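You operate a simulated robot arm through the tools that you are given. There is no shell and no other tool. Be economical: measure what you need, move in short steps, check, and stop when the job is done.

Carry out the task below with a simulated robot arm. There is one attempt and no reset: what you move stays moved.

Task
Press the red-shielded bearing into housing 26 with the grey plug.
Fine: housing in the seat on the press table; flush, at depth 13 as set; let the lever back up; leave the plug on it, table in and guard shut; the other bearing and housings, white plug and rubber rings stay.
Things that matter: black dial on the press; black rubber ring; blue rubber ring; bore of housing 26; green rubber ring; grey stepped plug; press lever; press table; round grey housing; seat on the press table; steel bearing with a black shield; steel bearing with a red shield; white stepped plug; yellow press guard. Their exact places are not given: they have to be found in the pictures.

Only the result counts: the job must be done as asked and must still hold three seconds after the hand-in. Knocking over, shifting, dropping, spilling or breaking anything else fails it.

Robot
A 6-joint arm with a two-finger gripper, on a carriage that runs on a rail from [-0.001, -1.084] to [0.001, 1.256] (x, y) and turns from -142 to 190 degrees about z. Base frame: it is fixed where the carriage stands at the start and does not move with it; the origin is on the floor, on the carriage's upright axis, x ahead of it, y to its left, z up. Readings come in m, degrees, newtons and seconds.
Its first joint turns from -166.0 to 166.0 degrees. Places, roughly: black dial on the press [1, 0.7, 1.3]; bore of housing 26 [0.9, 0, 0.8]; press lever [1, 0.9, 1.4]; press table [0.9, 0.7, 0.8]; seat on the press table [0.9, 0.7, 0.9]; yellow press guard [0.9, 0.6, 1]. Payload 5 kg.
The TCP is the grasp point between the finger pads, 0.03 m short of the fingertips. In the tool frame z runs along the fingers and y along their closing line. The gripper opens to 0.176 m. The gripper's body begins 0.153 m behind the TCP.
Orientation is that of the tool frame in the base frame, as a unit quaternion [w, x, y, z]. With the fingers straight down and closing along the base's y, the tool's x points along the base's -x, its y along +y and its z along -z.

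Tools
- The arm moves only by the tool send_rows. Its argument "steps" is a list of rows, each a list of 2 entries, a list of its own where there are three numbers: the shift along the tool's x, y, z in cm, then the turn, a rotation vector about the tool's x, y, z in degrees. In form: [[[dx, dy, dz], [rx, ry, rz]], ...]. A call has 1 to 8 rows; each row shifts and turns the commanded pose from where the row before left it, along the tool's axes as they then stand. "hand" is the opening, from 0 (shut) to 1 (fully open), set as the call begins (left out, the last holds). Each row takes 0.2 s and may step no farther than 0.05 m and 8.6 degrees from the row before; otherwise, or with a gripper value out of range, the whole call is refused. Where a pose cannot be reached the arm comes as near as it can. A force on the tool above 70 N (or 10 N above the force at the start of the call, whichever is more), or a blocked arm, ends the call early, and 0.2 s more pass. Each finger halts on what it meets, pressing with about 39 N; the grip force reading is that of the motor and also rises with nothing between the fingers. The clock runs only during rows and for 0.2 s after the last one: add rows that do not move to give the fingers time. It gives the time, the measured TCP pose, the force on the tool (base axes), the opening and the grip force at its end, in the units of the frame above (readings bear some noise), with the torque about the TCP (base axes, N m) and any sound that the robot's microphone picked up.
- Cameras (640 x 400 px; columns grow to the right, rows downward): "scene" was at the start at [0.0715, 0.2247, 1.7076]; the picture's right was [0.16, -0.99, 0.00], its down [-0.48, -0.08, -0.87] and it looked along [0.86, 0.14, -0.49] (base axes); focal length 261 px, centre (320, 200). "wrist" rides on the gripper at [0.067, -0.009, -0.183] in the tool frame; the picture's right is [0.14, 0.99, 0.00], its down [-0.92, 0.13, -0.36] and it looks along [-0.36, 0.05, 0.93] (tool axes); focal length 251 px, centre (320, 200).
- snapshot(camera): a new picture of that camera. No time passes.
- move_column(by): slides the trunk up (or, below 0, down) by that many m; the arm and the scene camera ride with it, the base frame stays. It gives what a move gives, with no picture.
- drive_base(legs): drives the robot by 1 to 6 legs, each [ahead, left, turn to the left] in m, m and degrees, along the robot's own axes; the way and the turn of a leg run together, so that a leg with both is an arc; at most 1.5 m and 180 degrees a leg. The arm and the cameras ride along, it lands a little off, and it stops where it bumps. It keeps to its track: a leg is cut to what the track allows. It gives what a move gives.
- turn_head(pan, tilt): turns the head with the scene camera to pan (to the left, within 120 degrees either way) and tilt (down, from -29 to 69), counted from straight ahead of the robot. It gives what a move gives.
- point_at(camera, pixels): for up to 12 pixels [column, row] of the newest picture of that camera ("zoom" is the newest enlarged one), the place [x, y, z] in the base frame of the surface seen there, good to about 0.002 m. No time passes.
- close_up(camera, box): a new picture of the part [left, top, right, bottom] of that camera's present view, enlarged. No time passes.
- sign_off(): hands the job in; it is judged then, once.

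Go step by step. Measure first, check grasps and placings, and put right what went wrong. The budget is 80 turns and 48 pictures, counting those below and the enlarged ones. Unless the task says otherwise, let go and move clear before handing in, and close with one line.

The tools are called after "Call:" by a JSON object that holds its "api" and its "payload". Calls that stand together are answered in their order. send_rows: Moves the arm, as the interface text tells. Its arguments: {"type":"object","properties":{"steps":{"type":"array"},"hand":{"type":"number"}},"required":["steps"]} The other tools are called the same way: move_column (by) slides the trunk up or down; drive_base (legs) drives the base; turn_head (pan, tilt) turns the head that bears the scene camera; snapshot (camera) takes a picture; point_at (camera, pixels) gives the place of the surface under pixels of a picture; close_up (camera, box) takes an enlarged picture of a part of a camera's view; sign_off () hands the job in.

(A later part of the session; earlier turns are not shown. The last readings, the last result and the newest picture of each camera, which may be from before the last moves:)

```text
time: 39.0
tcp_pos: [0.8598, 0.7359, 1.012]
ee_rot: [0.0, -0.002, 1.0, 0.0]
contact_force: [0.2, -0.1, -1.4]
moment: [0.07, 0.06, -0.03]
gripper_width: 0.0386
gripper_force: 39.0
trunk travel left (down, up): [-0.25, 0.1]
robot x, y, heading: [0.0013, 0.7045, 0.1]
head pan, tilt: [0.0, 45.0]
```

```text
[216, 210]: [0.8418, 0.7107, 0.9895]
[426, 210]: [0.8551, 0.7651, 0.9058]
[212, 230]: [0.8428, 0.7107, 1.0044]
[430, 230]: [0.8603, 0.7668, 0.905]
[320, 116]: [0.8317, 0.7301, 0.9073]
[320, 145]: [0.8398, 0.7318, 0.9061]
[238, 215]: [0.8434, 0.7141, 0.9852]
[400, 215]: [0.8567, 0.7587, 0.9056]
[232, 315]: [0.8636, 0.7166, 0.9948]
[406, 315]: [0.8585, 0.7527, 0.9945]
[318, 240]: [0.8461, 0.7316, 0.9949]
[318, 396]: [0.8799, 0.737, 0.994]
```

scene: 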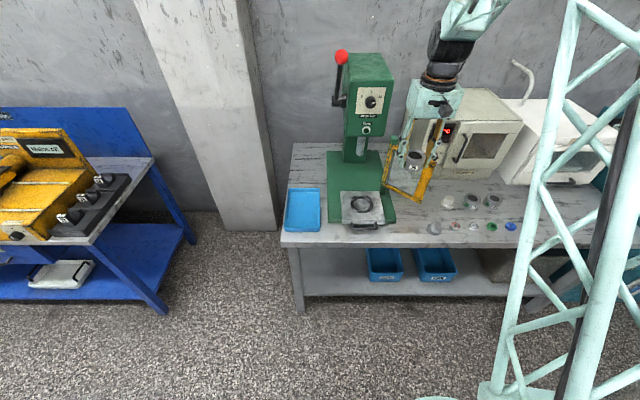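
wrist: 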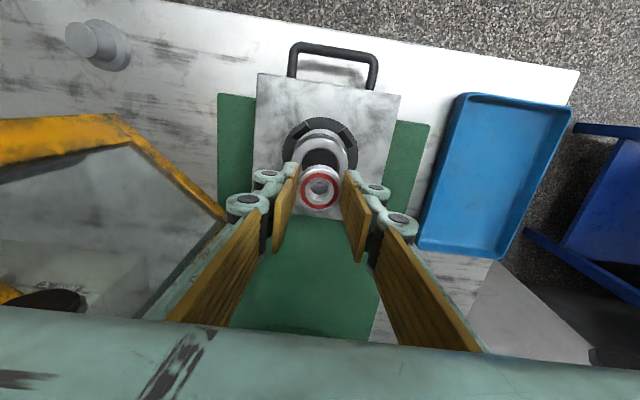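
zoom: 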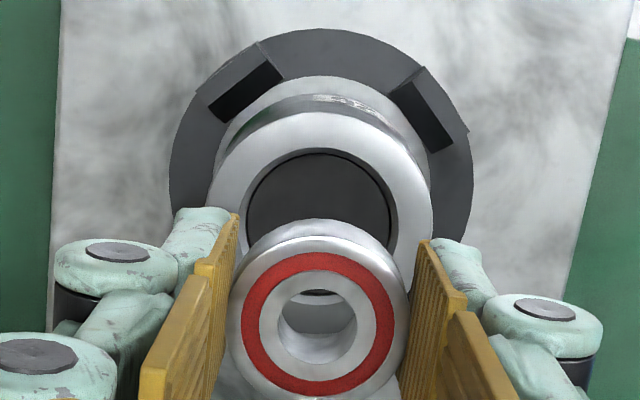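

Bearing centre (0.863, 0.735) and housing centre (0.8635, 0.735) match. I'll lower gently until contact.

Call:
{"api": "send_rows", "payload": {"steps": [[[0, 0, 3.5], [0, 0, 0]], [[0, 0, 2.5], [0, 0, 0]], [[0, 0, 0.7], [0, 0, 0]], [[0, 0, 0.3], [0, 0, 0]], [[0, 0, 0.3], [0, 0, 0]]]}}

Call:
{"api": "send_rows", "payload": {"steps": [[[0, 0, 0.2], [0, 0, 0]], [[0, 0, 0], [0, 0, 0]]]}}

Call:
{"api": "close_up", "payload": {"camera": "wrist", "box": [240, 130, 400, 230]}}

```text
time: 40.2
tcp_pos: [0.8584, 0.7355, 0.9388]
ee_rot: [0.0, -0.002, 1.0, 0.0]
contact_force: [0.3, 0.1, -0.7]
moment: [-0.04, -0.03, -0.02]
gripper_width: 0.0385
gripper_force: 38.7
trunk travel left (down, up): [-0.25, 0.1]
robot x, y, heading: [0.0028, 0.7083, 0.2]
head pan, tilt: [0.0, 45.0]
```

```text
time: 40.8
tcp_pos: [0.8595, 0.7352, 0.9382]
ee_rot: [0.0, -0.002, 1.0, 0.0]
contact_force: [2.3, -1.1, -1.8]
moment: [-0.02, -0.02, 0.03]
gripper_width: 0.0387
gripper_force: 39.3
trunk travel left (down, up): [-0.25, 0.1]
robot x, y, heading: [0.0, 0.7096, 0.0]
head pan, tilt: [0.0, 45.0]
```

```text
4.00 times, centred on (320, 180) of wrist
```

zoom: 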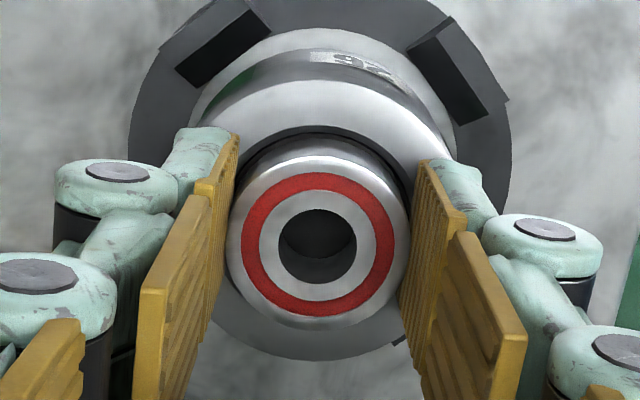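

The bearing is at the bore mouth. I'll check its centring against the rim: front at (318,82), back at (318,357).

Call:
{"api": "point_at", "payload": {"camera": "zoom", "pixels": [[318, 84], [318, 355], [318, 122], [318, 160], [318, 314], [230, 240], [406, 240], [318, 240], [240, 330], [420, 330]]}}

```text
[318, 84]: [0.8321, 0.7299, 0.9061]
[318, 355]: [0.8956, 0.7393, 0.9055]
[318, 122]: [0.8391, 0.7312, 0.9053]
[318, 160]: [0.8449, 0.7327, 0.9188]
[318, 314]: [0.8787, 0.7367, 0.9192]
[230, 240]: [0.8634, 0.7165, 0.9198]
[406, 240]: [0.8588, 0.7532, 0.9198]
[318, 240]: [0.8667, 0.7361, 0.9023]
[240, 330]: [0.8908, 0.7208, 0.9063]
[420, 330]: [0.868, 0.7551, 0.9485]
```

The bearing is about 2 mm too far toward the robot (0.8618 against 0.8638). I'll nudge +x 2 mm, ease down and check the force.

Call:
{"api": "send_rows", "payload": {"steps": [[[-0.2, 0, 0], [0, 0, 0]], [[0, 0, 0.1], [0, 0, 0]], [[0, 0, 0.1], [0, 0, 0]], [[0, 0, 0], [0, 0, 0]]]}}

```text
time: 41.8
tcp_pos: [0.8607, 0.7353, 0.9365]
ee_rot: [0.001, -0.002, 1.0, 0.001]
contact_force: [-1.0, -0.2, 12.6]
moment: [0.0, -0.05, 0.0]
gripper_width: 0.0383
gripper_force: 38.6
trunk travel left (down, up): [-0.25, 0.1]
robot x, y, heading: [-0.001, 0.705, 0.0]
head pan, tilt: [0.0, 45.0]
```

It's now resting on the bore seat (12.6 N up). I'll release, rise and inspect.

Call:
{"api": "send_rows", "payload": {"steps": [[[0, 0, -0.1], [0, 0, 0]], [[0, 0, 0], [0, 0, 0]]]}}

Call:
{"api": "send_rows", "payload": {"steps": [[[0, 0, 0], [0, 0, 0]], [[0, 0, 0], [0, 0, 0]], [[0, 0, -2], [0, 0, 0]], [[0, 0, -4], [0, 0, 0]], [[0, 0, -4.5], [0, 0, 0]]], "hand": 0.35}}

Call:
{"api": "close_up", "payload": {"camera": "wrist", "box": [240, 110, 400, 210]}}

```text
time: 42.4
tcp_pos: [0.8612, 0.7359, 0.9368]
ee_rot: [-0.001, -0.001, 1.0, -0.001]
contact_force: [2.1, -0.3, 6.6]
moment: [-0.03, -0.11, 0.0]
gripper_width: 0.0385
gripper_force: 39.2
trunk travel left (down, up): [-0.25, 0.1]
robot x, y, heading: [-0.0006, 0.7044, 0.4]
head pan, tilt: [0.0, 45.0]
```

```text
time: 43.6
tcp_pos: [0.8615, 0.7358, 1.0414]
ee_rot: [-0.001, -0.002, 1.0, 0.0]
contact_force: [-0.5, -0.2, 0.5]
moment: [-0.04, -0.04, 0.0]
gripper_width: 0.062
gripper_force: 0.1
trunk travel left (down, up): [-0.25, 0.1]
robot x, y, heading: [0.0034, 0.707, 0.1]
head pan, tilt: [0.0, 45.0]
```

```text
4.00 times, centred on (320, 160) of wrist
```

zoom: 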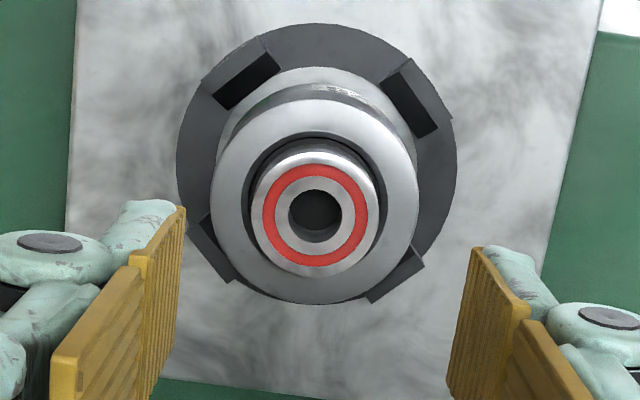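

The bearing sits centred and level in the bore. Next is the grey plug at (0.766, 0.431): back out in front of the guard and hover over it.

Call:
{"api": "send_rows", "payload": {"steps": [[[0, 0, -4.5], [0, 0, 0]], [[0, 0, -1.5], [0, 0, 0]], [[3, -3.5, 0], [0, 0, 0]], [[3, -3.5, 0], [0, 0, 0]], [[3, -3.5, 0], [0, 0, 0]], [[3, -3.5, 0], [0, 0, 0]], [[0, -4.5, 0], [0, 0, 0]], [[0, -4.5, 0], [0, 0, 0]]]}}

Call:
{"api": "send_rows", "payload": {"steps": [[[0, -4.5, 0], [0, 0, 0]], [[-1.2, -3, 2], [0, 0, 0]], [[-1.2, 0, 4.5], [0, 0, 0]]]}}

Call:
{"api": "close_up", "payload": {"camera": "wrist", "box": [240, 100, 400, 200]}}

```text
time: 45.4
tcp_pos: [0.7425, 0.504, 1.1016]
ee_rot: [-0.001, -0.002, 1.0, 0.0]
contact_force: [-0.2, -1.1, -0.5]
moment: [0.04, 0.03, 0.02]
gripper_width: 0.0617
gripper_force: 0.1
trunk travel left (down, up): [-0.25, 0.1]
robot x, y, heading: [-0.0029, 0.7094, 0.2]
head pan, tilt: [0.0, 45.0]
```

```text
time: 46.2
tcp_pos: [0.7679, 0.429, 1.0365]
ee_rot: [0.0, -0.002, 1.0, 0.0]
contact_force: [-0.2, -0.4, 0.8]
moment: [0.01, -0.02, 0.0]
gripper_width: 0.0617
gripper_force: 0.1
trunk travel left (down, up): [-0.25, 0.1]
robot x, y, heading: [0.0027, 0.7056, 0.2]
head pan, tilt: [0.0, 45.0]
```

```text
4.00 times, centred on (320, 150) of wrist
```

zoom: 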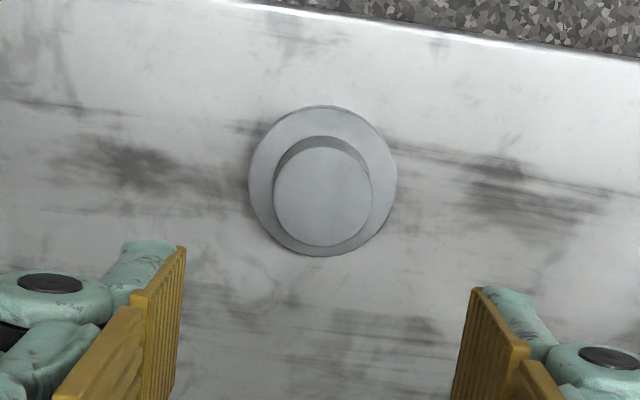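

Call:
{"api": "point_at", "payload": {"camera": "zoom", "pixels": [[277, 197], [369, 197], [323, 151], [323, 243], [323, 197], [323, 120], [255, 180], [390, 180]]}}

```text
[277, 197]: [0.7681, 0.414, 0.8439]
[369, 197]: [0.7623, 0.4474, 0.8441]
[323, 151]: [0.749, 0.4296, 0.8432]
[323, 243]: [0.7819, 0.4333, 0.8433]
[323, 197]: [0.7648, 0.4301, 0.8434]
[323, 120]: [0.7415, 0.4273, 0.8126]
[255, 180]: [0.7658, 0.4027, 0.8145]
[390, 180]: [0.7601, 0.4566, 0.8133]
```

Plug centre is (0.7655, 0.4307), knob top 0.844. I'll descend to 0.848, grip the knob and lift a little.

Call:
{"api": "send_rows", "payload": {"steps": [[[0.25, 0.15, 4.8], [0, 0, 0]], [[0, 0, 4.8], [0, 0, 0]], [[0, 0, 4.8], [0, 0, 0]], [[0, 0, 4.4], [0, 0, 0]], [[0, 0, 0], [0, 0, 0]]]}}

Call:
{"api": "send_rows", "payload": {"steps": [[[0, 0, 0], [0, 0, 0]], [[0, 0, 0], [0, 0, 0]], [[0, 0, 0], [0, 0, 0]]], "hand": 0}}

Call:
{"api": "send_rows", "payload": {"steps": [[[0, 0, -0.3], [0, 0, 0]], [[0, 0, -0.7], [0, 0, 0]], [[0, 0, -1], [0, 0, 0]], [[0, 0, -2], [0, 0, 0]]]}}

Call:
{"api": "close_up", "payload": {"camera": "wrist", "box": [240, 130, 400, 230]}}

```text
time: 47.4
tcp_pos: [0.767, 0.4339, 0.8493]
ee_rot: [-0.001, -0.002, 1.0, 0.001]
contact_force: [1.1, 0.5, -1.1]
moment: [0.01, 0.12, 0.01]
gripper_width: 0.0615
gripper_force: 0.1
trunk travel left (down, up): [-0.25, 0.1]
robot x, y, heading: [0.0001, 0.7099, 0.0]
head pan, tilt: [0.0, 45.0]
```

```text
time: 48.2
tcp_pos: [0.7661, 0.4324, 0.8499]
ee_rot: [0.0, -0.002, 1.0, 0.0]
contact_force: [-1.1, -1.9, 9.6]
moment: [-0.04, 0.15, -0.01]
gripper_width: 0.0371
gripper_force: 38.9
trunk travel left (down, up): [-0.25, 0.1]
robot x, y, heading: [-0.001, 0.7101, 0.3]
head pan, tilt: [0.0, 45.0]
```

```text
time: 49.2
tcp_pos: [0.7656, 0.4319, 0.8882]
ee_rot: [-0.001, -0.002, 1.0, 0.0]
contact_force: [-0.5, 0.7, -5.6]
moment: [0.0, 0.03, -0.03]
gripper_width: 0.0369
gripper_force: 39.1
trunk travel left (down, up): [-0.25, 0.1]
robot x, y, heading: [0.0028, 0.709, 0.1]
head pan, tilt: [0.0, 45.0]
```

```text
4.00 times, centred on (320, 180) of wrist
```

zoom: 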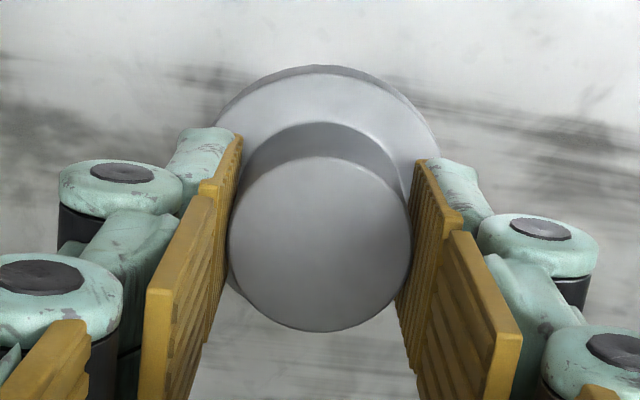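

The plug is held upright by its knob, centred at the TCP. I'll raise it and carry it over the bearing.

Call:
{"api": "send_rows", "payload": {"steps": [[[0.5, 0, -4.8], [0, 0, 0]], [[0.5, 0, -4.8], [0, 0, 0]], [[0.5, 0, -4.8], [0, 0, 0]], [[0.5, 0, -4.8], [0, 0, 0]], [[0.4, 0, -4.8], [0, 0, 0]], [[0, 4.6, 0], [0, 0, 0]], [[0, 4.6, 0], [0, 0, 0]], [[0, 4.6, 0], [0, 0, 0]]]}}

Call:
{"api": "send_rows", "payload": {"steps": [[[0, 2.5, 0], [0, 0, 0]], [[-3, 3.5, 0], [0, 0, 0]], [[-3, 3.5, 0], [0, 0, 0]], [[-3, 3.5, 0], [0, 0, 0]], [[-2.95, 3.55, 0], [0, 0, 0]], [[0, 0, 4.5], [0, 0, 0]], [[0, 0, 4.5], [0, 0, 0]], [[0, 0, 2], [0, 0, 0]]]}}

Call:
{"api": "close_up", "payload": {"camera": "wrist", "box": [240, 110, 400, 210]}}

```text
time: 51.0
tcp_pos: [0.7387, 0.5714, 1.1284]
ee_rot: [0.001, -0.002, 1.0, -0.001]
contact_force: [-0.4, -0.4, -5.1]
moment: [0.03, -0.03, 0.04]
gripper_width: 0.037
gripper_force: 39.5
trunk travel left (down, up): [-0.25, 0.1]
robot x, y, heading: [0.0047, 0.7064, 0.2]
head pan, tilt: [0.0, 45.0]
```

```text
time: 52.8
tcp_pos: [0.8597, 0.7362, 1.0177]
ee_rot: [-0.001, -0.001, 1.0, 0.0]
contact_force: [0.4, -0.6, -5.1]
moment: [0.0, 0.07, 0.01]
gripper_width: 0.0369
gripper_force: 39.1
trunk travel left (down, up): [-0.25, 0.1]
robot x, y, heading: [0.0011, 0.7039, 0.1]
head pan, tilt: [0.0, 45.0]
```

```text
4.00 times, centred on (320, 160) of wrist
```

zoom: 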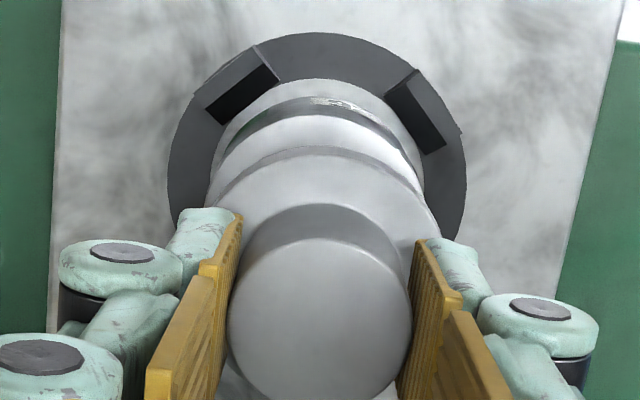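

Call:
{"api": "point_at", "payload": {"camera": "zoom", "pixels": [[318, 245], [318, 395], [232, 320], [406, 320], [318, 122], [318, 152]]}}

```text
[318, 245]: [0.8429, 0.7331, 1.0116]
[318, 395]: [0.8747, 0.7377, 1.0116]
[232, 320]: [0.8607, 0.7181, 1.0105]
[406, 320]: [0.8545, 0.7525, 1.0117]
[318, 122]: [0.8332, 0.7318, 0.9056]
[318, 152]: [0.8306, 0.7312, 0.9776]
```

The plug centre is at x 0.860 against the housing's 0.8638, so I'll shift +4 mm and lower onto the bearing.

Call:
{"api": "send_rows", "payload": {"steps": [[[-0.4, 0, 0], [0, 0, 0]], [[0, 0, 2.5], [0, 0, 0]], [[0, 0, 1.3], [0, 0, 0]], [[0, 0, 0.3], [0, 0, 0]], [[0, 0, 0.2], [0, 0, 0]], [[0, 0, 0], [0, 0, 0]]]}}

Call:
{"api": "close_up", "payload": {"camera": "wrist", "box": [240, 130, 400, 230]}}

Call:
{"api": "point_at", "payload": {"camera": "zoom", "pixels": [[318, 165], [318, 315], [318, 85], [318, 70], [318, 55]]}}

```text
time: 54.2
tcp_pos: [0.8623, 0.7368, 0.9751]
ee_rot: [0.0, -0.002, 1.0, 0.0]
contact_force: [-0.1, 0.1, -5.0]
moment: [-0.01, 0.04, -0.01]
gripper_width: 0.0368
gripper_force: 38.8
trunk travel left (down, up): [-0.25, 0.1]
robot x, y, heading: [0.0003, 0.7046, 0.1]
head pan, tilt: [0.0, 45.0]
```

```text
4.00 times, centred on (320, 180) of wrist
```

zoom: 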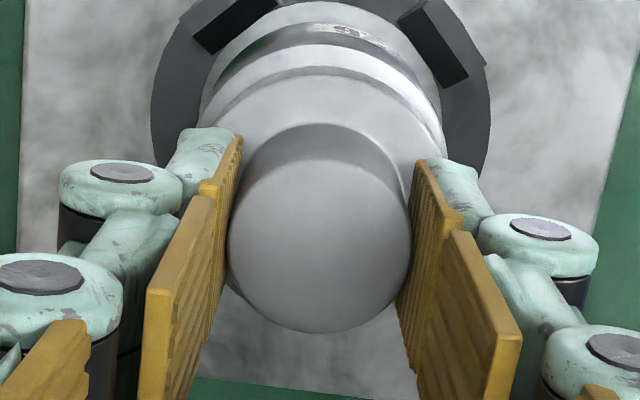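

```text
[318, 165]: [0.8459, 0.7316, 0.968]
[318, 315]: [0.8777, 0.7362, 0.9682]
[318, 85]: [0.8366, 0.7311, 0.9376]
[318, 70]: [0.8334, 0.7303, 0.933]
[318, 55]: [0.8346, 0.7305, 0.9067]
```

Centred, about 4–5 mm above the bearing. I'll lower in 1–2 mm steps until contact.

Call:
{"api": "send_rows", "payload": {"steps": [[[-0.1, 0, 0.3], [0, 0, 0]], [[0, 0, 0.2], [0, 0, 0]], [[0, 0, 0], [0, 0, 0]]]}}

Call:
{"api": "send_rows", "payload": {"steps": [[[0, 0, 0.15], [0, 0, 0]], [[0, 0, 0], [0, 0, 0]]]}}

```text
time: 55.0
tcp_pos: [0.8638, 0.7358, 0.9695]
ee_rot: [0.0, -0.002, 1.0, 0.0]
contact_force: [0.0, -0.3, -4.9]
moment: [0.02, 0.0, -0.01]
gripper_width: 0.037
gripper_force: 39.3
trunk travel left (down, up): [-0.25, 0.1]
robot x, y, heading: [0.0007, 0.7088, 0.2]
head pan, tilt: [0.0, 45.0]
```

```text
time: 55.6
tcp_pos: [0.8631, 0.735, 0.9682]
ee_rot: [0.0, -0.002, 1.0, 0.0]
contact_force: [-0.5, 0.1, -5.2]
moment: [0.01, 0.02, 0.01]
gripper_width: 0.037
gripper_force: 39.5
trunk travel left (down, up): [-0.25, 0.1]
robot x, y, heading: [0.0027, 0.7081, 0.3]
head pan, tilt: [0.0, 45.0]
```

Still bearing its full weight, so I'll keep lowering.

Call:
{"api": "send_rows", "payload": {"steps": [[[0, 0, 0.15], [0, 0, 0]], [[0, 0, 0], [0, 0, 0]]]}}

Call:
{"api": "send_rows", "payload": {"steps": [[[0, 0, 0.1], [0, 0, 0]], [[0, 0, 0], [0, 0, 0]]]}}

```text
time: 56.2
tcp_pos: [0.8647, 0.7354, 0.9667]
ee_rot: [0.001, -0.003, 1.0, 0.0]
contact_force: [0.1, 0.3, 8.2]
moment: [0.04, 0.01, 0.01]
gripper_width: 0.0371
gripper_force: 39.3
trunk travel left (down, up): [-0.25, 0.1]
robot x, y, heading: [0.0033, 0.7085, 0.2]
head pan, tilt: [0.0, 45.0]
```

```text
time: 56.8
tcp_pos: [0.8638, 0.7359, 0.9665]
ee_rot: [0.001, -0.001, 1.0, 0.0]
contact_force: [0.9, 0.3, 22.4]
moment: [0.04, -0.1, 0.03]
gripper_width: 0.0368
gripper_force: 39.3
trunk travel left (down, up): [-0.25, 0.1]
robot x, y, heading: [-0.0, 0.7051, 0.3]
head pan, tilt: [0.0, 45.0]
```

Contact (22 N), so the plug is on the bearing. I'll ease off, release, rise and retreat, then inspect.

Call:
{"api": "send_rows", "payload": {"steps": [[[0, 0, -0.2], [0, 0, 0]], [[0, 0, 0], [0, 0, 0]]]}}

Call:
{"api": "send_rows", "payload": {"steps": [[[0, 0, 0], [0, 0, 0]], [[0, 0, 0], [0, 0, 0]], [[0, 0, -2], [0, 0, 0]], [[0, 0, -4], [0, 0, 0]], [[0, 0, -4.5], [0, 0, 0]], [[0, 0, -4.5], [0, 0, 0]], [[4.5, 0, 0], [0, 0, 0]], [[4.5, 0, 0], [0, 0, 0]]], "hand": 0.4}}

Call:
{"api": "close_up", "payload": {"camera": "scene", "box": [320, 130, 448, 230]}}

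```text
time: 57.4
tcp_pos: [0.864, 0.736, 0.9672]
ee_rot: [-0.001, -0.002, 1.0, -0.001]
contact_force: [1.4, -0.9, 7.5]
moment: [-0.05, -0.08, -0.02]
gripper_width: 0.0369
gripper_force: 38.3
trunk travel left (down, up): [-0.25, 0.1]
robot x, y, heading: [-0.0008, 0.7065, 0.1]
head pan, tilt: [0.0, 45.0]
```

```text
time: 59.2
tcp_pos: [0.7729, 0.7355, 1.1188]
ee_rot: [-0.001, -0.002, 1.0, 0.0]
contact_force: [-0.3, 0.5, 0.7]
moment: [-0.01, 0.04, 0.0]
gripper_width: 0.0706
gripper_force: 0.1
trunk travel left (down, up): [-0.25, 0.1]
robot x, y, heading: [-0.0032, 0.7067, -0.3]
head pan, tilt: [0.0, 45.0]
```

```text
4.00 times, centred on (384, 180) of scene
```

zoom: 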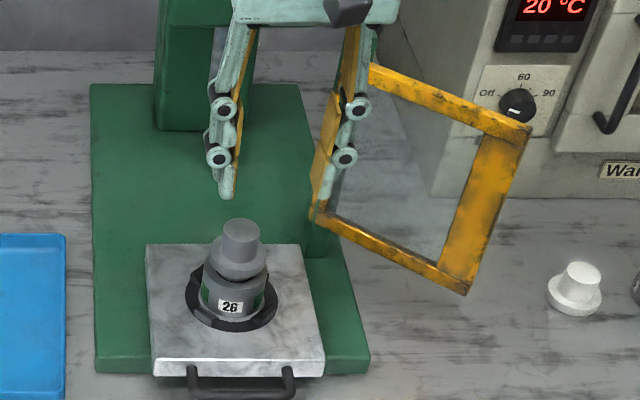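

The stack stands well: plug on bearing on housing 26. Now the table handle: I'll get its position and the depth to the press ram.

Call:
{"api": "snapshot", "payload": {"camera": "wrist"}}

Call:
{"api": "point_at", "payload": {"camera": "zoom", "pixels": [[205, 394], [242, 394], [280, 392], [189, 370], [290, 370], [240, 366], [240, 225], [132, 365], [355, 365], [315, 215], [520, 130], [455, 285]]}}

```text
8 pictures are left
```

wrist: 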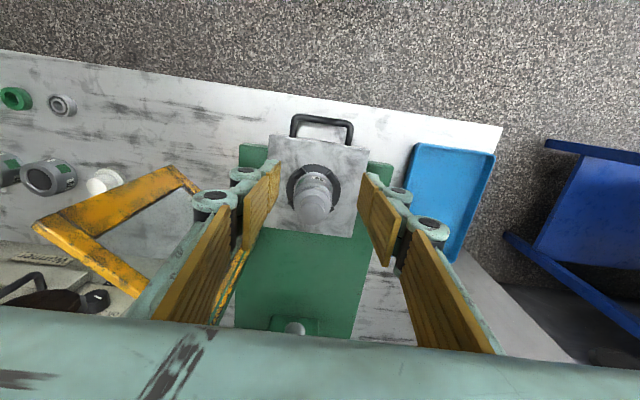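

```text
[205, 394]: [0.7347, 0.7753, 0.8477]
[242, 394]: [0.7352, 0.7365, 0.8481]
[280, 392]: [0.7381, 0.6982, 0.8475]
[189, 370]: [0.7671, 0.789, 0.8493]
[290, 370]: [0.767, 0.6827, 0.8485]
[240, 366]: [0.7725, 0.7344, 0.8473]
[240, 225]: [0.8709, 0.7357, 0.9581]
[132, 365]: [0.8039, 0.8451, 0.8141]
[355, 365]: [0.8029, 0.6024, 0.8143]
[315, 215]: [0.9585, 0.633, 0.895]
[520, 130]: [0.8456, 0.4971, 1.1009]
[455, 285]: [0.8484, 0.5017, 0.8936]
```

Handle bar: x 0.735, y 0.683–0.789, z 0.848. I'll query the ram, guard handle and lever from the existing pictures, at no cost.

Call:
{"api": "point_at", "payload": {"camera": "wrist", "pixels": [[295, 326], [295, 345], [180, 172], [40, 225], [145, 285], [75, 298], [100, 298], [38, 280], [100, 210], [190, 182]]}}

Call:
{"api": "point_at", "payload": {"camera": "scene", "pixels": [[342, 57], [339, 75], [337, 90], [335, 102], [362, 148], [362, 135], [372, 70], [350, 70], [372, 101], [360, 155]]}}

```text
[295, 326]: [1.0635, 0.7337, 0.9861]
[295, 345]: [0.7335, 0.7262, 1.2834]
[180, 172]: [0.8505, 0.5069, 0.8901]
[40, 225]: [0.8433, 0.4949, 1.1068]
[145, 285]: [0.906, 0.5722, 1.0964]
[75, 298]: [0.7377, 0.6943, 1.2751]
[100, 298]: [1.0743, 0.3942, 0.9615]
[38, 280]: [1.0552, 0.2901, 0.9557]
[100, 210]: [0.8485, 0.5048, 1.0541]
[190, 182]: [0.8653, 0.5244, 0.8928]
```

```text
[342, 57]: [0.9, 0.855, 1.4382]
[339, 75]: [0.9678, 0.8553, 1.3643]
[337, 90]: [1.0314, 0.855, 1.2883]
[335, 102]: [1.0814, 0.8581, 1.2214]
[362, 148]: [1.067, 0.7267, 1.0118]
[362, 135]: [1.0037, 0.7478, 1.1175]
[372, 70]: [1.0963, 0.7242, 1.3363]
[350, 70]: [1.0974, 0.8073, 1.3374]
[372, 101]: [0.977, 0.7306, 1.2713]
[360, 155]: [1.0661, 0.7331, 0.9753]
```

The table must travel about 0.2 m for the seat to reach the ram. I'll shut the fingers, go in front of the handle with a 10° tilt (wrist leaning back from the press head), and then push.

Call:
{"api": "send_rows", "payload": {"steps": [[[4.2, 0.4, 0], [0, 0, 0]], [[4.1, 0, 2], [0, 0, 0]], [[0, 0, 4.8], [0, 0, 0]], [[0, 0, 4.8], [0, 0, 0]], [[0, 0, 4.8], [0, 0, 0]], [[0, 0, 4.8], [0, 0, 0]], [[0, 0, 0], [0, -5, 0]], [[0, 0, 0], [0, -5, 0]]], "hand": 0}}

```text
time: 61.0
tcp_pos: [0.6914, 0.7416, 0.906]
ee_rot: [0.079, -0.003, 0.997, 0.003]
contact_force: [-0.8, -0.1, 0.7]
moment: [0.01, -0.06, 0.02]
gripper_width: 0.0002
gripper_force: 38.5
trunk travel left (down, up): [-0.25, 0.1]
robot x, y, heading: [-0.0003, 0.7073, 0.4]
head pan, tilt: [0.0, 45.0]
```

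The tilt is right (tool z leans toward the press). I'll lower to 0.867 and advance to touch the bar.

Call:
{"api": "send_rows", "payload": {"steps": [[[0.68, 0, 3.84], [0, 0, 0]], [[0, 0, 0], [0, 0, 0]], [[-0.98, 0, 0.17], [0, 0, 0]], [[-0.98, 0, 0.17], [0, 0, 0]], [[-0.98, 0, 0.17], [0, 0, 0]], [[-0.98, 0, 0.17], [0, 0, 0]]]}}

Call:
{"api": "snapshot", "payload": {"camera": "wrist"}}

```text
time: 62.4
tcp_pos: [0.731, 0.7386, 0.868]
ee_rot: [0.088, -0.001, 0.996, 0.001]
contact_force: [0.0, 0.5, -0.4]
moment: [0.02, 0.06, -0.01]
gripper_width: 0.0
gripper_force: 39.8
trunk travel left (down, up): [-0.25, 0.1]
robot x, y, heading: [0.0019, 0.708, -0.0]
head pan, tilt: [0.0, 45.0]
```

```text
7 pictures are left
```

wrist: 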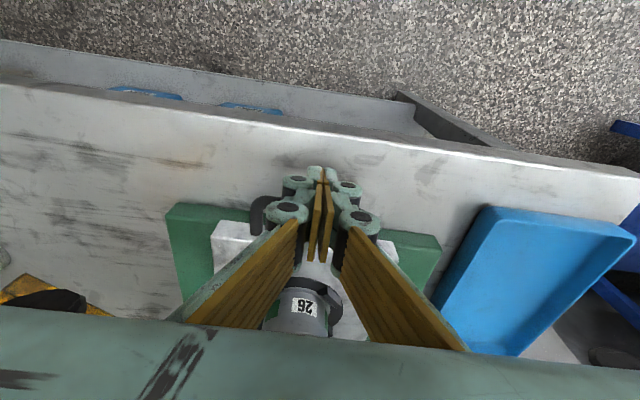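

No force yet at TCP x 0.731. I'll check whether the bar (262,205) and housing label have moved.

Call:
{"api": "point_at", "payload": {"camera": "wrist", "pixels": [[256, 215], [262, 202], [272, 200], [230, 224], [303, 308], [262, 225], [190, 215]]}}

```text
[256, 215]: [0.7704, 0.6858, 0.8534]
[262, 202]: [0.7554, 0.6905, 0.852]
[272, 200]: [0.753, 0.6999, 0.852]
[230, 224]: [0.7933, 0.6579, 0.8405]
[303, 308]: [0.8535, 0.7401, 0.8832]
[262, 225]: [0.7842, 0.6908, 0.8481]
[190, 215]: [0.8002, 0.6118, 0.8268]
```

The table is already sliding easily; the bar has moved about 1.7 cm. I'll continue the push smoothly.

Call:
{"api": "send_rows", "payload": {"steps": [[[-0.98, 0, 0.17], [0, 0, 0]], [[-1.28, 0, 0.225], [0, 0, 0]], [[-1.48, 0, 0.26], [0, 0, 0]], [[-1.48, 0, 0.26], [0, 0, 0]], [[-1.48, 0, 0.26], [0, 0, 0]], [[-1.48, 0, 0.26], [0, 0, 0]], [[-1.28, 0, 0.225], [0, 0, 0]], [[-0.98, 0, 0.17], [0, 0, 0]]]}}

```text
time: 64.2
tcp_pos: [0.7961, 0.7319, 0.8691]
ee_rot: [0.099, 0.0, 0.995, -0.009]
contact_force: [0.2, 0.6, 0.3]
moment: [-0.01, -0.08, 0.01]
gripper_width: 0.0001
gripper_force: 39.1
out of reach, approached as far as the arm can: row 2, 3, 4, 5, 7, 8
trunk travel left (down, up): [-0.25, 0.1]
robot x, y, heading: [0.0, 0.7048, 0.2]
head pan, tilt: [0.0, 45.0]
```

The tilted pose is out of reach further in (stopped at TCP x 0.796). I'll remove the tilt here first, since straight-down reaches farther.

Call:
{"api": "send_rows", "payload": {"steps": [[[0, 0, 0], [0, 3, 0]], [[0, 0, 0], [0, 3, 0]], [[0, 0, 0], [0, 3, 0]], [[0, 0, 0], [0, 2, 0]], [[0, 0, 0], [0, 0, 0]]]}}

```text
time: 65.4
tcp_pos: [0.8209, 0.7323, 0.8742]
ee_rot: [0.118, 0.0, 0.993, -0.012]
contact_force: [-0.1, -0.7, -0.3]
moment: [0.0, 0.01, 0.0]
gripper_width: 0.0
gripper_force: 45.4
out of reach, approached as far as the arm can: row 1, 2, 4
trunk travel left (down, up): [-0.25, 0.1]
robot x, y, heading: [0.0032, 0.7032, 0.1]
head pan, tilt: [0.0, 45.0]
```

Call:
{"api": "send_rows", "payload": {"steps": [[[0, 0, 0], [0, 0, 0]], [[0, 0, 0], [0, 0, 0]], [[0, 0, 0], [0, 0, 0]]]}}

```text
time: 66.2
tcp_pos: [0.821, 0.7317, 0.8737]
ee_rot: [0.117, 0.0, 0.993, -0.011]
contact_force: [-0.5, -0.1, 0.0]
moment: [0.03, -0.01, 0.0]
gripper_width: 0.0
gripper_force: 45.4
trunk travel left (down, up): [-0.25, 0.1]
robot x, y, heading: [0.0009, 0.7073, 0.4]
head pan, tilt: [0.0, 45.0]
```

Call:
{"api": "send_rows", "payload": {"steps": [[[0, 0, 0], [0, 2, 0]], [[0, 0, 0], [0, 0, 0]]]}}

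```text
time: 66.8
tcp_pos: [0.8325, 0.7368, 0.8761]
ee_rot: [0.132, -0.001, 0.991, -0.002]
contact_force: [-0.8, -0.6, -0.3]
moment: [-0.03, 0.01, 0.01]
gripper_width: 0.0001
gripper_force: 45.0
out of reach, approached as far as the arm can: row 1
trunk travel left (down, up): [-0.25, 0.1]
robot x, y, heading: [0.0005, 0.7074, 0.3]
head pan, tilt: [0.0, 45.0]
```

The readings are odd: the tilt grows as it advances. I'll take one scene picture to see the arm's posture and the table.

Call:
{"api": "snapshot", "payload": {"camera": "scene"}}

```text
6 pictures are left
```

scene: 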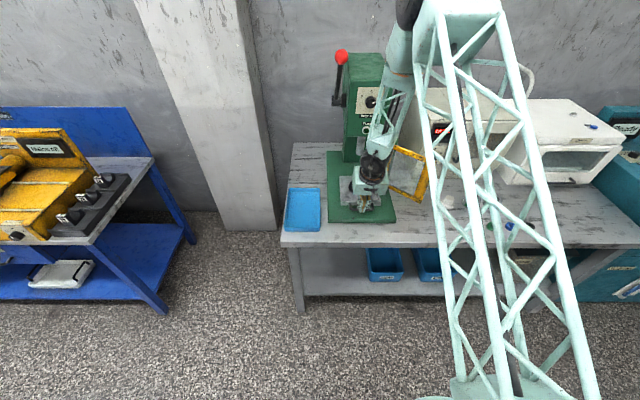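

The arm hovers over the table, forearm near the press. I'll back off 3 cm to free the wrist, then re-straighten the tool.

Call:
{"api": "send_rows", "payload": {"steps": [[[1, 0, 0], [0, 0, 0]], [[1.5, 0, 0], [0, 0, 0]], [[1.5, 0, 0], [0, 0, 0]], [[0, 0, 0], [0, 0, 0]]]}}

```text
time: 67.8
tcp_pos: [0.7995, 0.7089, 0.8671]
ee_rot: [0.118, -0.012, 0.993, -0.017]
contact_force: [0.4, -1.0, 0.3]
moment: [-0.03, -0.02, 0.01]
gripper_width: 0.0002
gripper_force: 45.0
out of reach, approached as far as the arm can: row 1, 3
trunk travel left (down, up): [-0.25, 0.1]
robot x, y, heading: [0.0015, 0.709, 0.0]
head pan, tilt: [0.0, 45.0]
```

Call:
{"api": "send_rows", "payload": {"steps": [[[1.5, 0, 0], [0, 0, 0]], [[1.5, 0, 0], [0, 0, 0]], [[1.5, 0, 0], [0, 0, 0]], [[0, 0, -3], [0, 0, 0]], [[0, 0, -4], [0, 0, 0]], [[0, 0, 0], [0, 0, 0]]]}}

```text
time: 69.2
tcp_pos: [0.7363, 0.7097, 0.9244]
ee_rot: [0.119, -0.012, 0.993, -0.017]
contact_force: [-1.5, -0.2, 0.9]
moment: [0.02, -0.19, 0.01]
gripper_width: 0.0001
gripper_force: 45.0
trunk travel left (down, up): [-0.25, 0.1]
robot x, y, heading: [-0.0023, 0.6999, 0.1]
head pan, tilt: [0.0, 45.0]
```

It's reachable again. I'll straighten the tool (a 13.7° tilt plus small roll errors) and see the pose.

Call:
{"api": "send_rows", "payload": {"steps": [[[0, 0, 0], [-1, 6.8, 0.7]], [[0, 0, 0], [-0.9, 6.8, 0.7]], [[0, 2.7, 0], [0, 0, 0]], [[0, 0, 0], [0, 0, 0]]]}}

Call:
{"api": "snapshot", "payload": {"camera": "wrist"}}

```text
time: 70.2
tcp_pos: [0.7389, 0.7369, 0.9247]
ee_rot: [0.0, -0.002, 1.0, -0.001]
contact_force: [0.1, 0.5, -0.8]
moment: [-0.13, 0.01, 0.01]
gripper_width: 0.0005
gripper_force: 45.5
out of reach, approached as far as the arm can: row 1
trunk travel left (down, up): [-0.25, 0.1]
robot x, y, heading: [0.0001, 0.704, 0.5]
head pan, tilt: [0.0, 45.0]
```

```text
5 pictures are left
```

wrist: 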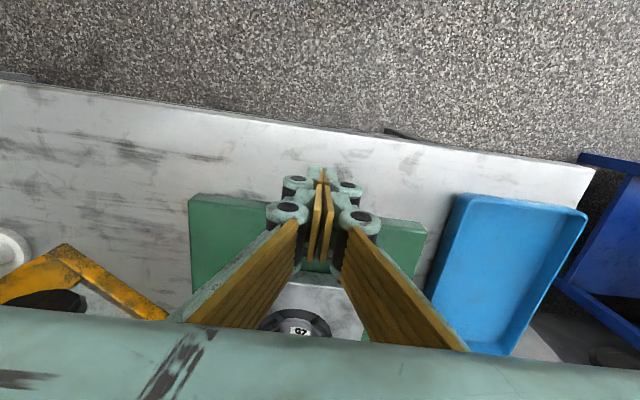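

The tool is straight again and the housing is still upright. I'll measure how far the table has gone.

Call:
{"api": "point_at", "payload": {"camera": "wrist", "pixels": [[298, 290], [300, 331], [348, 300], [275, 318], [318, 268], [230, 197], [60, 250], [150, 300]]}}

```text
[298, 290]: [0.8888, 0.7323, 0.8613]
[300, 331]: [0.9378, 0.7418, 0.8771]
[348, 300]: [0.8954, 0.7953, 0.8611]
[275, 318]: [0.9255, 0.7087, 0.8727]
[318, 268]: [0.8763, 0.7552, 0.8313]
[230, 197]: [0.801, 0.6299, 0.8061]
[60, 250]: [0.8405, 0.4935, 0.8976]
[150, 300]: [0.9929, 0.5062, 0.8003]
```

The seat centre is now about x 0.97, so it needs about 0.1 m more. I'll lower in front of the bar with the tool vertical and push on.

Call:
{"api": "send_rows", "payload": {"steps": [[[-1.5, 0, 3], [0, 0, 0]], [[-1.5, 0, 2.6], [0, 0, 0]], [[-1.5, 0, 0], [0, 0, 0]], [[-1.5, 0, 0], [0, 0, 0]], [[-1.2, 0, 0], [0, 0, 0]], [[-1, 0, 0], [0, 0, 0]]]}}

```text
time: 71.6
tcp_pos: [0.8213, 0.7372, 0.8679]
ee_rot: [-0.002, -0.001, 1.0, -0.001]
contact_force: [-0.5, -0.6, 0.0]
moment: [0.03, 0.06, 0.01]
gripper_width: 0.0
gripper_force: 44.7
trunk travel left (down, up): [-0.25, 0.1]
robot x, y, heading: [0.0019, 0.706, 0.5]
head pan, tilt: [0.0, 45.0]
```

All reachable. Pushing on in 1 cm steps, watching the force.

Call:
{"api": "send_rows", "payload": {"steps": [[[-0.8, 0, 0], [0, 0, 0]], [[-1, 0, 0], [0, 0, 0]], [[-1, 0, 0], [0, 0, 0]], [[-1, 0, 0], [0, 0, 0]], [[-1, 0, 0], [0, 0, 0]], [[-1, 0, 0], [0, 0, 0]]]}}

Call:
{"api": "send_rows", "payload": {"steps": [[[-0.8, 0, 0], [0, 0, 0]], [[-0.8, 0, 0], [0, 0, 0]], [[-0.8, 0, 0], [0, 0, 0]], [[-0.6, 0, 0], [0, 0, 0]]]}}

```text
time: 73.0
tcp_pos: [0.8791, 0.7371, 0.8706]
ee_rot: [0.0, -0.001, 1.0, 0.0]
contact_force: [0.2, -0.1, 1.1]
moment: [0.01, -0.03, 0.01]
gripper_width: 0.0002
gripper_force: 44.9
trunk travel left (down, up): [-0.25, 0.1]
robot x, y, heading: [0.0021, 0.7087, 0.2]
head pan, tilt: [0.0, 45.0]
```

```text
time: 74.0
tcp_pos: [0.9087, 0.7377, 0.8686]
ee_rot: [0.0, -0.001, 1.0, 0.0]
contact_force: [-0.2, 0.0, 0.1]
moment: [-0.01, 0.02, -0.02]
gripper_width: 0.0
gripper_force: 45.2
trunk travel left (down, up): [-0.25, 0.1]
robot x, y, heading: [0.0039, 0.7092, 0.4]
head pan, tilt: [0.0, 45.0]
```

No stop yet at TCP x 0.909. I'll continue in 5 mm steps until it meets the end stop.

Call:
{"api": "send_rows", "payload": {"steps": [[[-0.5, 0, 0], [0, 0, 0]], [[-0.5, 0, 0], [0, 0, 0]], [[-0.5, 0, 0], [0, 0, 0]], [[-0.5, 0, 0], [0, 0, 0]]]}}

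```text
time: 75.0
tcp_pos: [0.9295, 0.7391, 0.868]
ee_rot: [0.0, 0.0, 1.0, 0.0]
contact_force: [-0.4, 0.7, 0.1]
moment: [-0.03, -0.03, 0.0]
gripper_width: 0.0003
gripper_force: 45.2
trunk travel left (down, up): [-0.25, 0.1]
robot x, y, heading: [0.0029, 0.7073, 0.1]
head pan, tilt: [0.0, 45.0]
```

Call:
{"api": "snapshot", "payload": {"camera": "wrist"}}

Call:
{"api": "point_at", "payload": {"camera": "wrist", "pixels": [[320, 275], [300, 280], [260, 225], [270, 210], [250, 260], [240, 250], [380, 240], [370, 215], [320, 300], [360, 260], [150, 270], [280, 300]]}}

```text
4 pictures are left
```

wrist: 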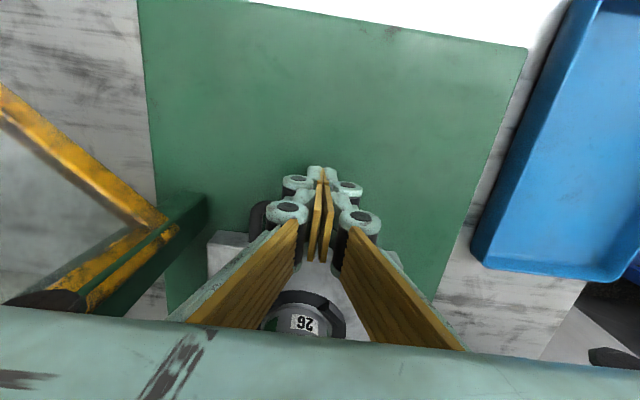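

```text
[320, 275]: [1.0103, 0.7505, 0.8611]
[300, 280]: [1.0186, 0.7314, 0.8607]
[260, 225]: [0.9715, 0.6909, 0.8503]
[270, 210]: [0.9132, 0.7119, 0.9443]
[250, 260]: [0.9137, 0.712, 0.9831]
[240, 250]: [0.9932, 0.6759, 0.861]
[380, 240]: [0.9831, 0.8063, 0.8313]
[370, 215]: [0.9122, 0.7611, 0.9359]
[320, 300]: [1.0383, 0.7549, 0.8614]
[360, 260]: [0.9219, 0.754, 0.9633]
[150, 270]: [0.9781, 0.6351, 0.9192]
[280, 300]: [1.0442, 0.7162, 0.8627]
```

Call:
{"api": "point_at", "payload": {"camera": "wrist", "pixels": [[305, 323], [297, 298], [262, 207], [258, 215], [230, 232], [225, 240]]}}

Call:
{"api": "send_rows", "payload": {"steps": [[[-0.4, 0, 0], [0, 0, 0]], [[-0.4, 0, 0], [0, 0, 0]], [[0, 0, 0], [0, 0, 0]]]}}

```text
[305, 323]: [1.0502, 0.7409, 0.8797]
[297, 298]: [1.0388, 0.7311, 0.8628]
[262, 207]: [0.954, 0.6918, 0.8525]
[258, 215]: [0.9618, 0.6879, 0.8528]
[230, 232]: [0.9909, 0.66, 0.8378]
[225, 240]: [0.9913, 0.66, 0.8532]
```

```text
time: 75.8
tcp_pos: [0.9334, 0.7388, 0.8683]
ee_rot: [-0.003, -0.002, 1.0, 0.001]
contact_force: [-33.4, -1.0, 5.7]
moment: [0.01, 0.67, -0.09]
gripper_width: 0.0059
gripper_force: 44.4
trunk travel left (down, up): [-0.25, 0.1]
robot x, y, heading: [0.0025, 0.7063, 0.5]
head pan, tilt: [0.0, 45.0]
```

End stop met (−33 N) with the seat under the ram at x ≈ 1.083. I'll back out and rise above the guard.

Call:
{"api": "send_rows", "payload": {"steps": [[[1, 0, 0], [0, 0, 0]], [[4, 0, 0], [0, 0, 0]], [[4.5, 0, 0], [0, 0, 0]], [[4, 0, -2], [0, 0, 0]], [[0, 0, -4.8], [0, 0, 0]], [[0, 0, -4.8], [0, 0, 0]], [[0, 0, -4.8], [0, 0, 0]], [[0, 0, -4.8], [0, 0, 0]]]}}

Call:
{"api": "send_rows", "payload": {"steps": [[[0, 0, -4.8], [0, 0, 0]], [[0, 0, -4.8], [0, 0, 0]], [[0, -4.8, 0], [0, 0, 0]], [[0, -4.8, 0], [0, 0, 0]], [[0, -4.8, 0], [0, 0, 0]], [[0, -4.8, 0], [0, 0, 0]], [[-3, -3.6, 0], [0, 0, 0]], [[-4.5, 0, 0], [0, 0, 0]]]}}

```text
time: 77.6
tcp_pos: [0.8021, 0.7375, 1.0796]
ee_rot: [-0.001, -0.001, 1.0, -0.001]
contact_force: [0.1, 1.3, -0.8]
moment: [0.0, 0.01, -0.02]
gripper_width: 0.0001
gripper_force: 45.1
trunk travel left (down, up): [-0.25, 0.1]
robot x, y, heading: [0.0022, 0.7054, 0.0]
head pan, tilt: [0.0, 45.0]
```

```text
time: 79.4
tcp_pos: [0.8771, 0.5099, 1.1742]
ee_rot: [-0.001, -0.002, 1.0, 0.0]
contact_force: [0.7, -0.3, -0.9]
moment: [0.06, -0.06, 0.01]
gripper_width: 0.0
gripper_force: 45.5
trunk travel left (down, up): [-0.25, 0.1]
robot x, y, heading: [0.0008, 0.7096, 0.0]
head pan, tilt: [0.0, 45.0]
```

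Clear above the guard. I'll move behind its open panel at (0.927, 0.507) and descend to 1.055.

Call:
{"api": "send_rows", "payload": {"steps": [[[-2.5, -0.2, 0], [0, 0, 0]], [[-2.5, -0.1, 0], [0, 0, 0]], [[0, 0, 4], [0, 0, 0]], [[0, 0, 4], [0, 0, 0]], [[0, 0, 3.9], [0, 0, 0]], [[0, 0, 0], [0, 0, 0]]]}}

```text
time: 80.8
tcp_pos: [0.9284, 0.5068, 1.0562]
ee_rot: [0.001, -0.002, 1.0, 0.0]
contact_force: [-0.5, -0.2, -0.7]
moment: [0.01, 0.12, 0.0]
gripper_width: 0.0
gripper_force: 45.3
trunk travel left (down, up): [-0.25, 0.1]
robot x, y, heading: [-0.0004, 0.7097, 0.4]
head pan, tilt: [0.0, 45.0]
```

In position with no contact. I'll sweep the guard around along its arc.

Call:
{"api": "send_rows", "payload": {"steps": [[[2, 1.55, 0], [0, 0, 0]], [[2, 1.55, 0], [0, 0, 0]], [[1.95, 1.5, 0], [0, 0, 0]], [[1.15, 1.95, 0], [0, 0, 0]], [[1.15, 1.95, 0], [0, 0, 0]], [[0.35, 2, 0], [0, 0, 0]], [[0.35, 2, 0], [0, 0, 0]]]}}

Call:
{"api": "send_rows", "payload": {"steps": [[[-0.25, 1.8, 0], [0, 0, 0]], [[-0.25, 1.8, 0], [0, 0, 0]], [[-0.9, 1.75, 0], [0, 0, 0]], [[-0.9, 1.75, 0], [0, 0, 0]], [[-1.05, 1.1, 0], [0, 0, 0]], [[-1.05, 1.1, 0], [0, 0, 0]]]}}

Call:
{"api": "snapshot", "payload": {"camera": "scene"}}

```text
time: 82.4
tcp_pos: [0.8388, 0.6322, 1.0576]
ee_rot: [0.0, 0.0, 1.0, 0.0]
contact_force: [0.4, -0.6, 0.8]
moment: [-0.03, 0.0, 0.01]
gripper_width: 0.0
gripper_force: 45.6
trunk travel left (down, up): [-0.25, 0.1]
robot x, y, heading: [0.0004, 0.7069, 0.2]
head pan, tilt: [0.0, 45.0]
```

```text
time: 83.8
tcp_pos: [0.8843, 0.7238, 1.0573]
ee_rot: [0.0, -0.001, 1.0, -0.001]
contact_force: [0.5, -0.3, 0.2]
moment: [0.04, 0.01, 0.04]
gripper_width: 0.0
gripper_force: 45.0
trunk travel left (down, up): [-0.25, 0.1]
robot x, y, heading: [-0.0029, 0.7083, 0.3]
head pan, tilt: [0.0, 45.0]
```

```text
3 pictures are left
```

scene: 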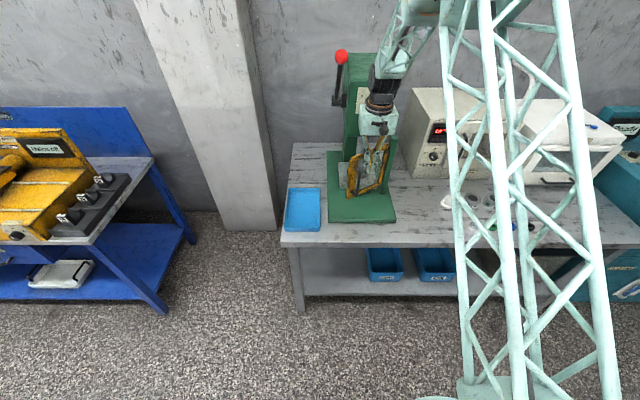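

The guard has swung round in front. I'll measure its edge, then back off and do the final push lower.

Call:
{"api": "point_at", "payload": {"camera": "scene", "pixels": [[351, 170], [350, 190], [383, 152], [384, 180], [365, 188], [358, 155], [351, 178], [341, 57]]}}

Call:
{"api": "send_rows", "payload": {"steps": [[[3, 0, 0], [0, 0, 0]], [[3, 2, 0], [0, 0, 0]], [[0, 2.5, 4], [0, 0, 0]], [[0, 0, 4], [0, 0, 0]], [[0, 0, 2], [0, 0, 0]]]}}

```text
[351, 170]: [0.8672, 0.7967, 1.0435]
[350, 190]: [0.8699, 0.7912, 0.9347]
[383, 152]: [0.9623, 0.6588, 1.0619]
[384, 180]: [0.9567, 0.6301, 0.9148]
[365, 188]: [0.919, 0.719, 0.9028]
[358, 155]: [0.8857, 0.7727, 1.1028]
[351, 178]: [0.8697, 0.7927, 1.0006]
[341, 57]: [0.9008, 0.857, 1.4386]
```

```text
time: 85.0
tcp_pos: [0.8215, 0.7701, 0.9555]
ee_rot: [0.001, 0.0, 1.0, 0.001]
contact_force: [-0.1, -0.4, -0.5]
moment: [0.06, 0.04, 0.0]
gripper_width: 0.0002
gripper_force: 44.9
trunk travel left (down, up): [-0.25, 0.1]
robot x, y, heading: [-0.0013, 0.7107, 0.1]
head pan, tilt: [0.0, 45.0]
```

The guard is at about 28° from shut. I'll push +x near its free edge until it stops.

Call:
{"api": "send_rows", "payload": {"steps": [[[-1.5, 0.3, -0.5], [0, 0, 0]], [[-1.5, 0.3, 0], [0, 0, 0]], [[-1.5, 0, 0], [0, 0, 0]], [[-1.5, 0, 0], [0, 0, 0]], [[-1, 0, 0], [0, 0, 0]], [[-0.8, 0, 0], [0, 0, 0]], [[-0.5, 0, 0], [0, 0, 0]], [[-0.5, 0, 0], [0, 0, 0]]]}}

```text
time: 86.8
tcp_pos: [0.9084, 0.7761, 0.9618]
ee_rot: [0.0, -0.001, 1.0, 0.0]
contact_force: [0.1, 0.2, -0.1]
moment: [0.01, -0.05, -0.04]
gripper_width: 0.0
gripper_force: 45.3
trunk travel left (down, up): [-0.25, 0.1]
robot x, y, heading: [-0.0029, 0.7037, 0.1]
head pan, tilt: [0.0, 45.0]
```

Call:
{"api": "send_rows", "payload": {"steps": [[[-0.5, 0, 0], [0, 0, 0]], [[-0.5, 0, 0], [0, 0, 0]], [[-0.5, 0, 0], [0, 0, 0]], [[-0.5, 0, 0], [0, 0, 0]], [[-0.4, 0, 0], [0, 0, 0]], [[-0.3, 0, 0], [0, 0, 0]]]}}

```text
time: 88.2
tcp_pos: [0.9347, 0.7739, 0.9629]
ee_rot: [0.0, 0.0, 1.0, 0.0]
contact_force: [-11.1, -17.1, 4.5]
moment: [1.93, -1.12, 0.43]
gripper_width: 0.0
gripper_force: 45.0
trunk travel left (down, up): [-0.25, 0.1]
robot x, y, heading: [0.0013, 0.7061, 0.3]
head pan, tilt: [0.0, 45.0]
```

Firm contact (−11 N x, −17 N y), so the guard seems shut with the knuckles against its handle. I'll ease sideways, then back straight out.

Call:
{"api": "send_rows", "payload": {"steps": [[[0.1, -0.8, 0], [0, 0, 0]], [[0.5, -0.7, 0], [0, 0, 0]], [[1.5, 0, 0], [0, 0, 0]], [[2, 0, 0], [0, 0, 0]], [[4, 0, 0], [0, 0, 0]], [[4.5, 0, 0], [0, 0, 0]], [[4.5, 0, -2], [0, 0, 0]], [[4, 0, -2], [0, 0, 0]]]}}

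Call:
{"api": "close_up", "payload": {"camera": "scene", "box": [310, 30, 438, 230]}}

```text
time: 90.0
tcp_pos: [0.7256, 0.7612, 1.002]
ee_rot: [0.0, -0.001, 1.0, -0.001]
contact_force: [-0.1, -0.8, 0.2]
moment: [-0.01, 0.03, 0.02]
gripper_width: 0.0001
gripper_force: 44.7
trunk travel left (down, up): [-0.25, 0.1]
robot x, y, heading: [0.0006, 0.7061, -0.2]
head pan, tilt: [0.0, 45.0]
```

```text
2.00 times, centred on (374, 130) of scene
```

zoom: 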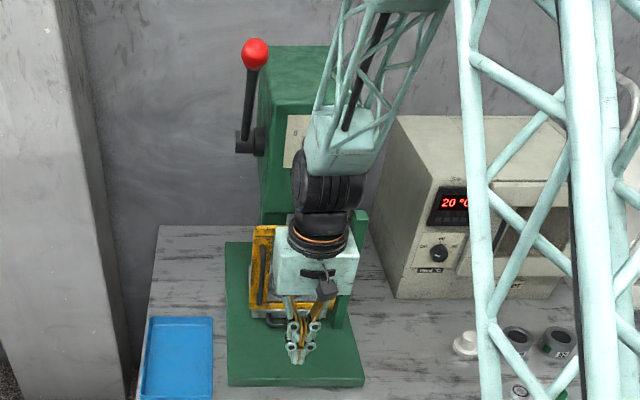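

The guard now lies across the front. I'll check that it's square: edge points at (258,260) and (330,305).

Call:
{"api": "point_at", "payload": {"camera": "zoom", "pixels": [[263, 228], [256, 270], [265, 312], [330, 307], [256, 290], [263, 290], [254, 45], [250, 100], [245, 140], [358, 215], [280, 322], [282, 270]]}}

```text
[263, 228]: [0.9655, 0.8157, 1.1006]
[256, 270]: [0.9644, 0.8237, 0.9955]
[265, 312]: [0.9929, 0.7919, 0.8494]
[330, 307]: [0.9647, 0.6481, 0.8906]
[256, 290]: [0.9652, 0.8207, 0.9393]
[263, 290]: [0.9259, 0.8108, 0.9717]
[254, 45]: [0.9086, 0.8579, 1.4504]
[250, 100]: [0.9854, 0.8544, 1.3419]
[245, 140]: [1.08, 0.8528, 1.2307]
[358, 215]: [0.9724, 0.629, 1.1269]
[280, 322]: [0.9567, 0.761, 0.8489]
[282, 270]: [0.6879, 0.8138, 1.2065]
```

The guard is square across the front (x ≈ 0.965 at both ends), so it's shut. Next the lever: ball centre about (0.912, 0.857, 1.43), pivot about (1.085, 1.222). I'll rise with the fingers opening, then drive a bit left.

Call:
{"api": "send_rows", "payload": {"steps": [[[0, 0, -4.8], [0, 0, 0]], [[0, 0, -4.8], [0, 0, 0]], [[0, 0, -4.8], [0, 0, 0]], [[0, 0, -4.8], [0, 0, 0]], [[0, 0, -4.8], [0, 0, 0]], [[0, 0, -4.8], [0, 0, 0]], [[0, 0, -4.8], [0, 0, 0]], [[0, 0, -4.8], [0, 0, 0]]], "hand": 0.5}}

Call:
{"api": "send_rows", "payload": {"steps": [[[0, 0, -4.8], [0, 0, 0]], [[0, 0, -4.8], [0, 0, 0]], [[0, 0, -4.8], [0, 0, 0]]]}}

Call:
{"api": "drive_base", "payload": {"legs": [[0, 0.096, 0]]}}

```text
time: 91.8
tcp_pos: [0.7254, 0.7608, 1.3872]
ee_rot: [0.0, -0.002, 1.0, 0.0]
contact_force: [-0.2, -0.5, -0.1]
moment: [-0.01, -0.02, 0.01]
gripper_width: 0.0878
gripper_force: 0.0
trunk travel left (down, up): [-0.25, 0.1]
robot x, y, heading: [0.0011, 0.7062, 0.3]
head pan, tilt: [0.0, 45.0]
```

```text
time: 92.6
tcp_pos: [0.7273, 0.7611, 1.5299]
ee_rot: [-0.001, -0.001, 1.0, -0.001]
contact_force: [0.8, -0.4, -0.5]
moment: [-0.01, 0.11, 0.01]
gripper_width: 0.0881
gripper_force: 0.1
trunk travel left (down, up): [-0.25, 0.1]
robot x, y, heading: [0.0001, 0.7042, 0.3]
head pan, tilt: [0.0, 45.0]
```

```text
time: 93.7
tcp_pos: [0.7255, 0.8553, 1.5302]
ee_rot: [0.001, -0.001, 1.0, -0.001]
contact_force: [0.2, 0.9, -0.3]
moment: [-0.12, -0.02, -0.04]
gripper_width: 0.0883
gripper_force: 0.0
trunk travel left (down, up): [-0.25, 0.1]
robot x, y, heading: [0.0008, 0.8025, 0.3]
head pan, tilt: [0.0, 45.0]
```

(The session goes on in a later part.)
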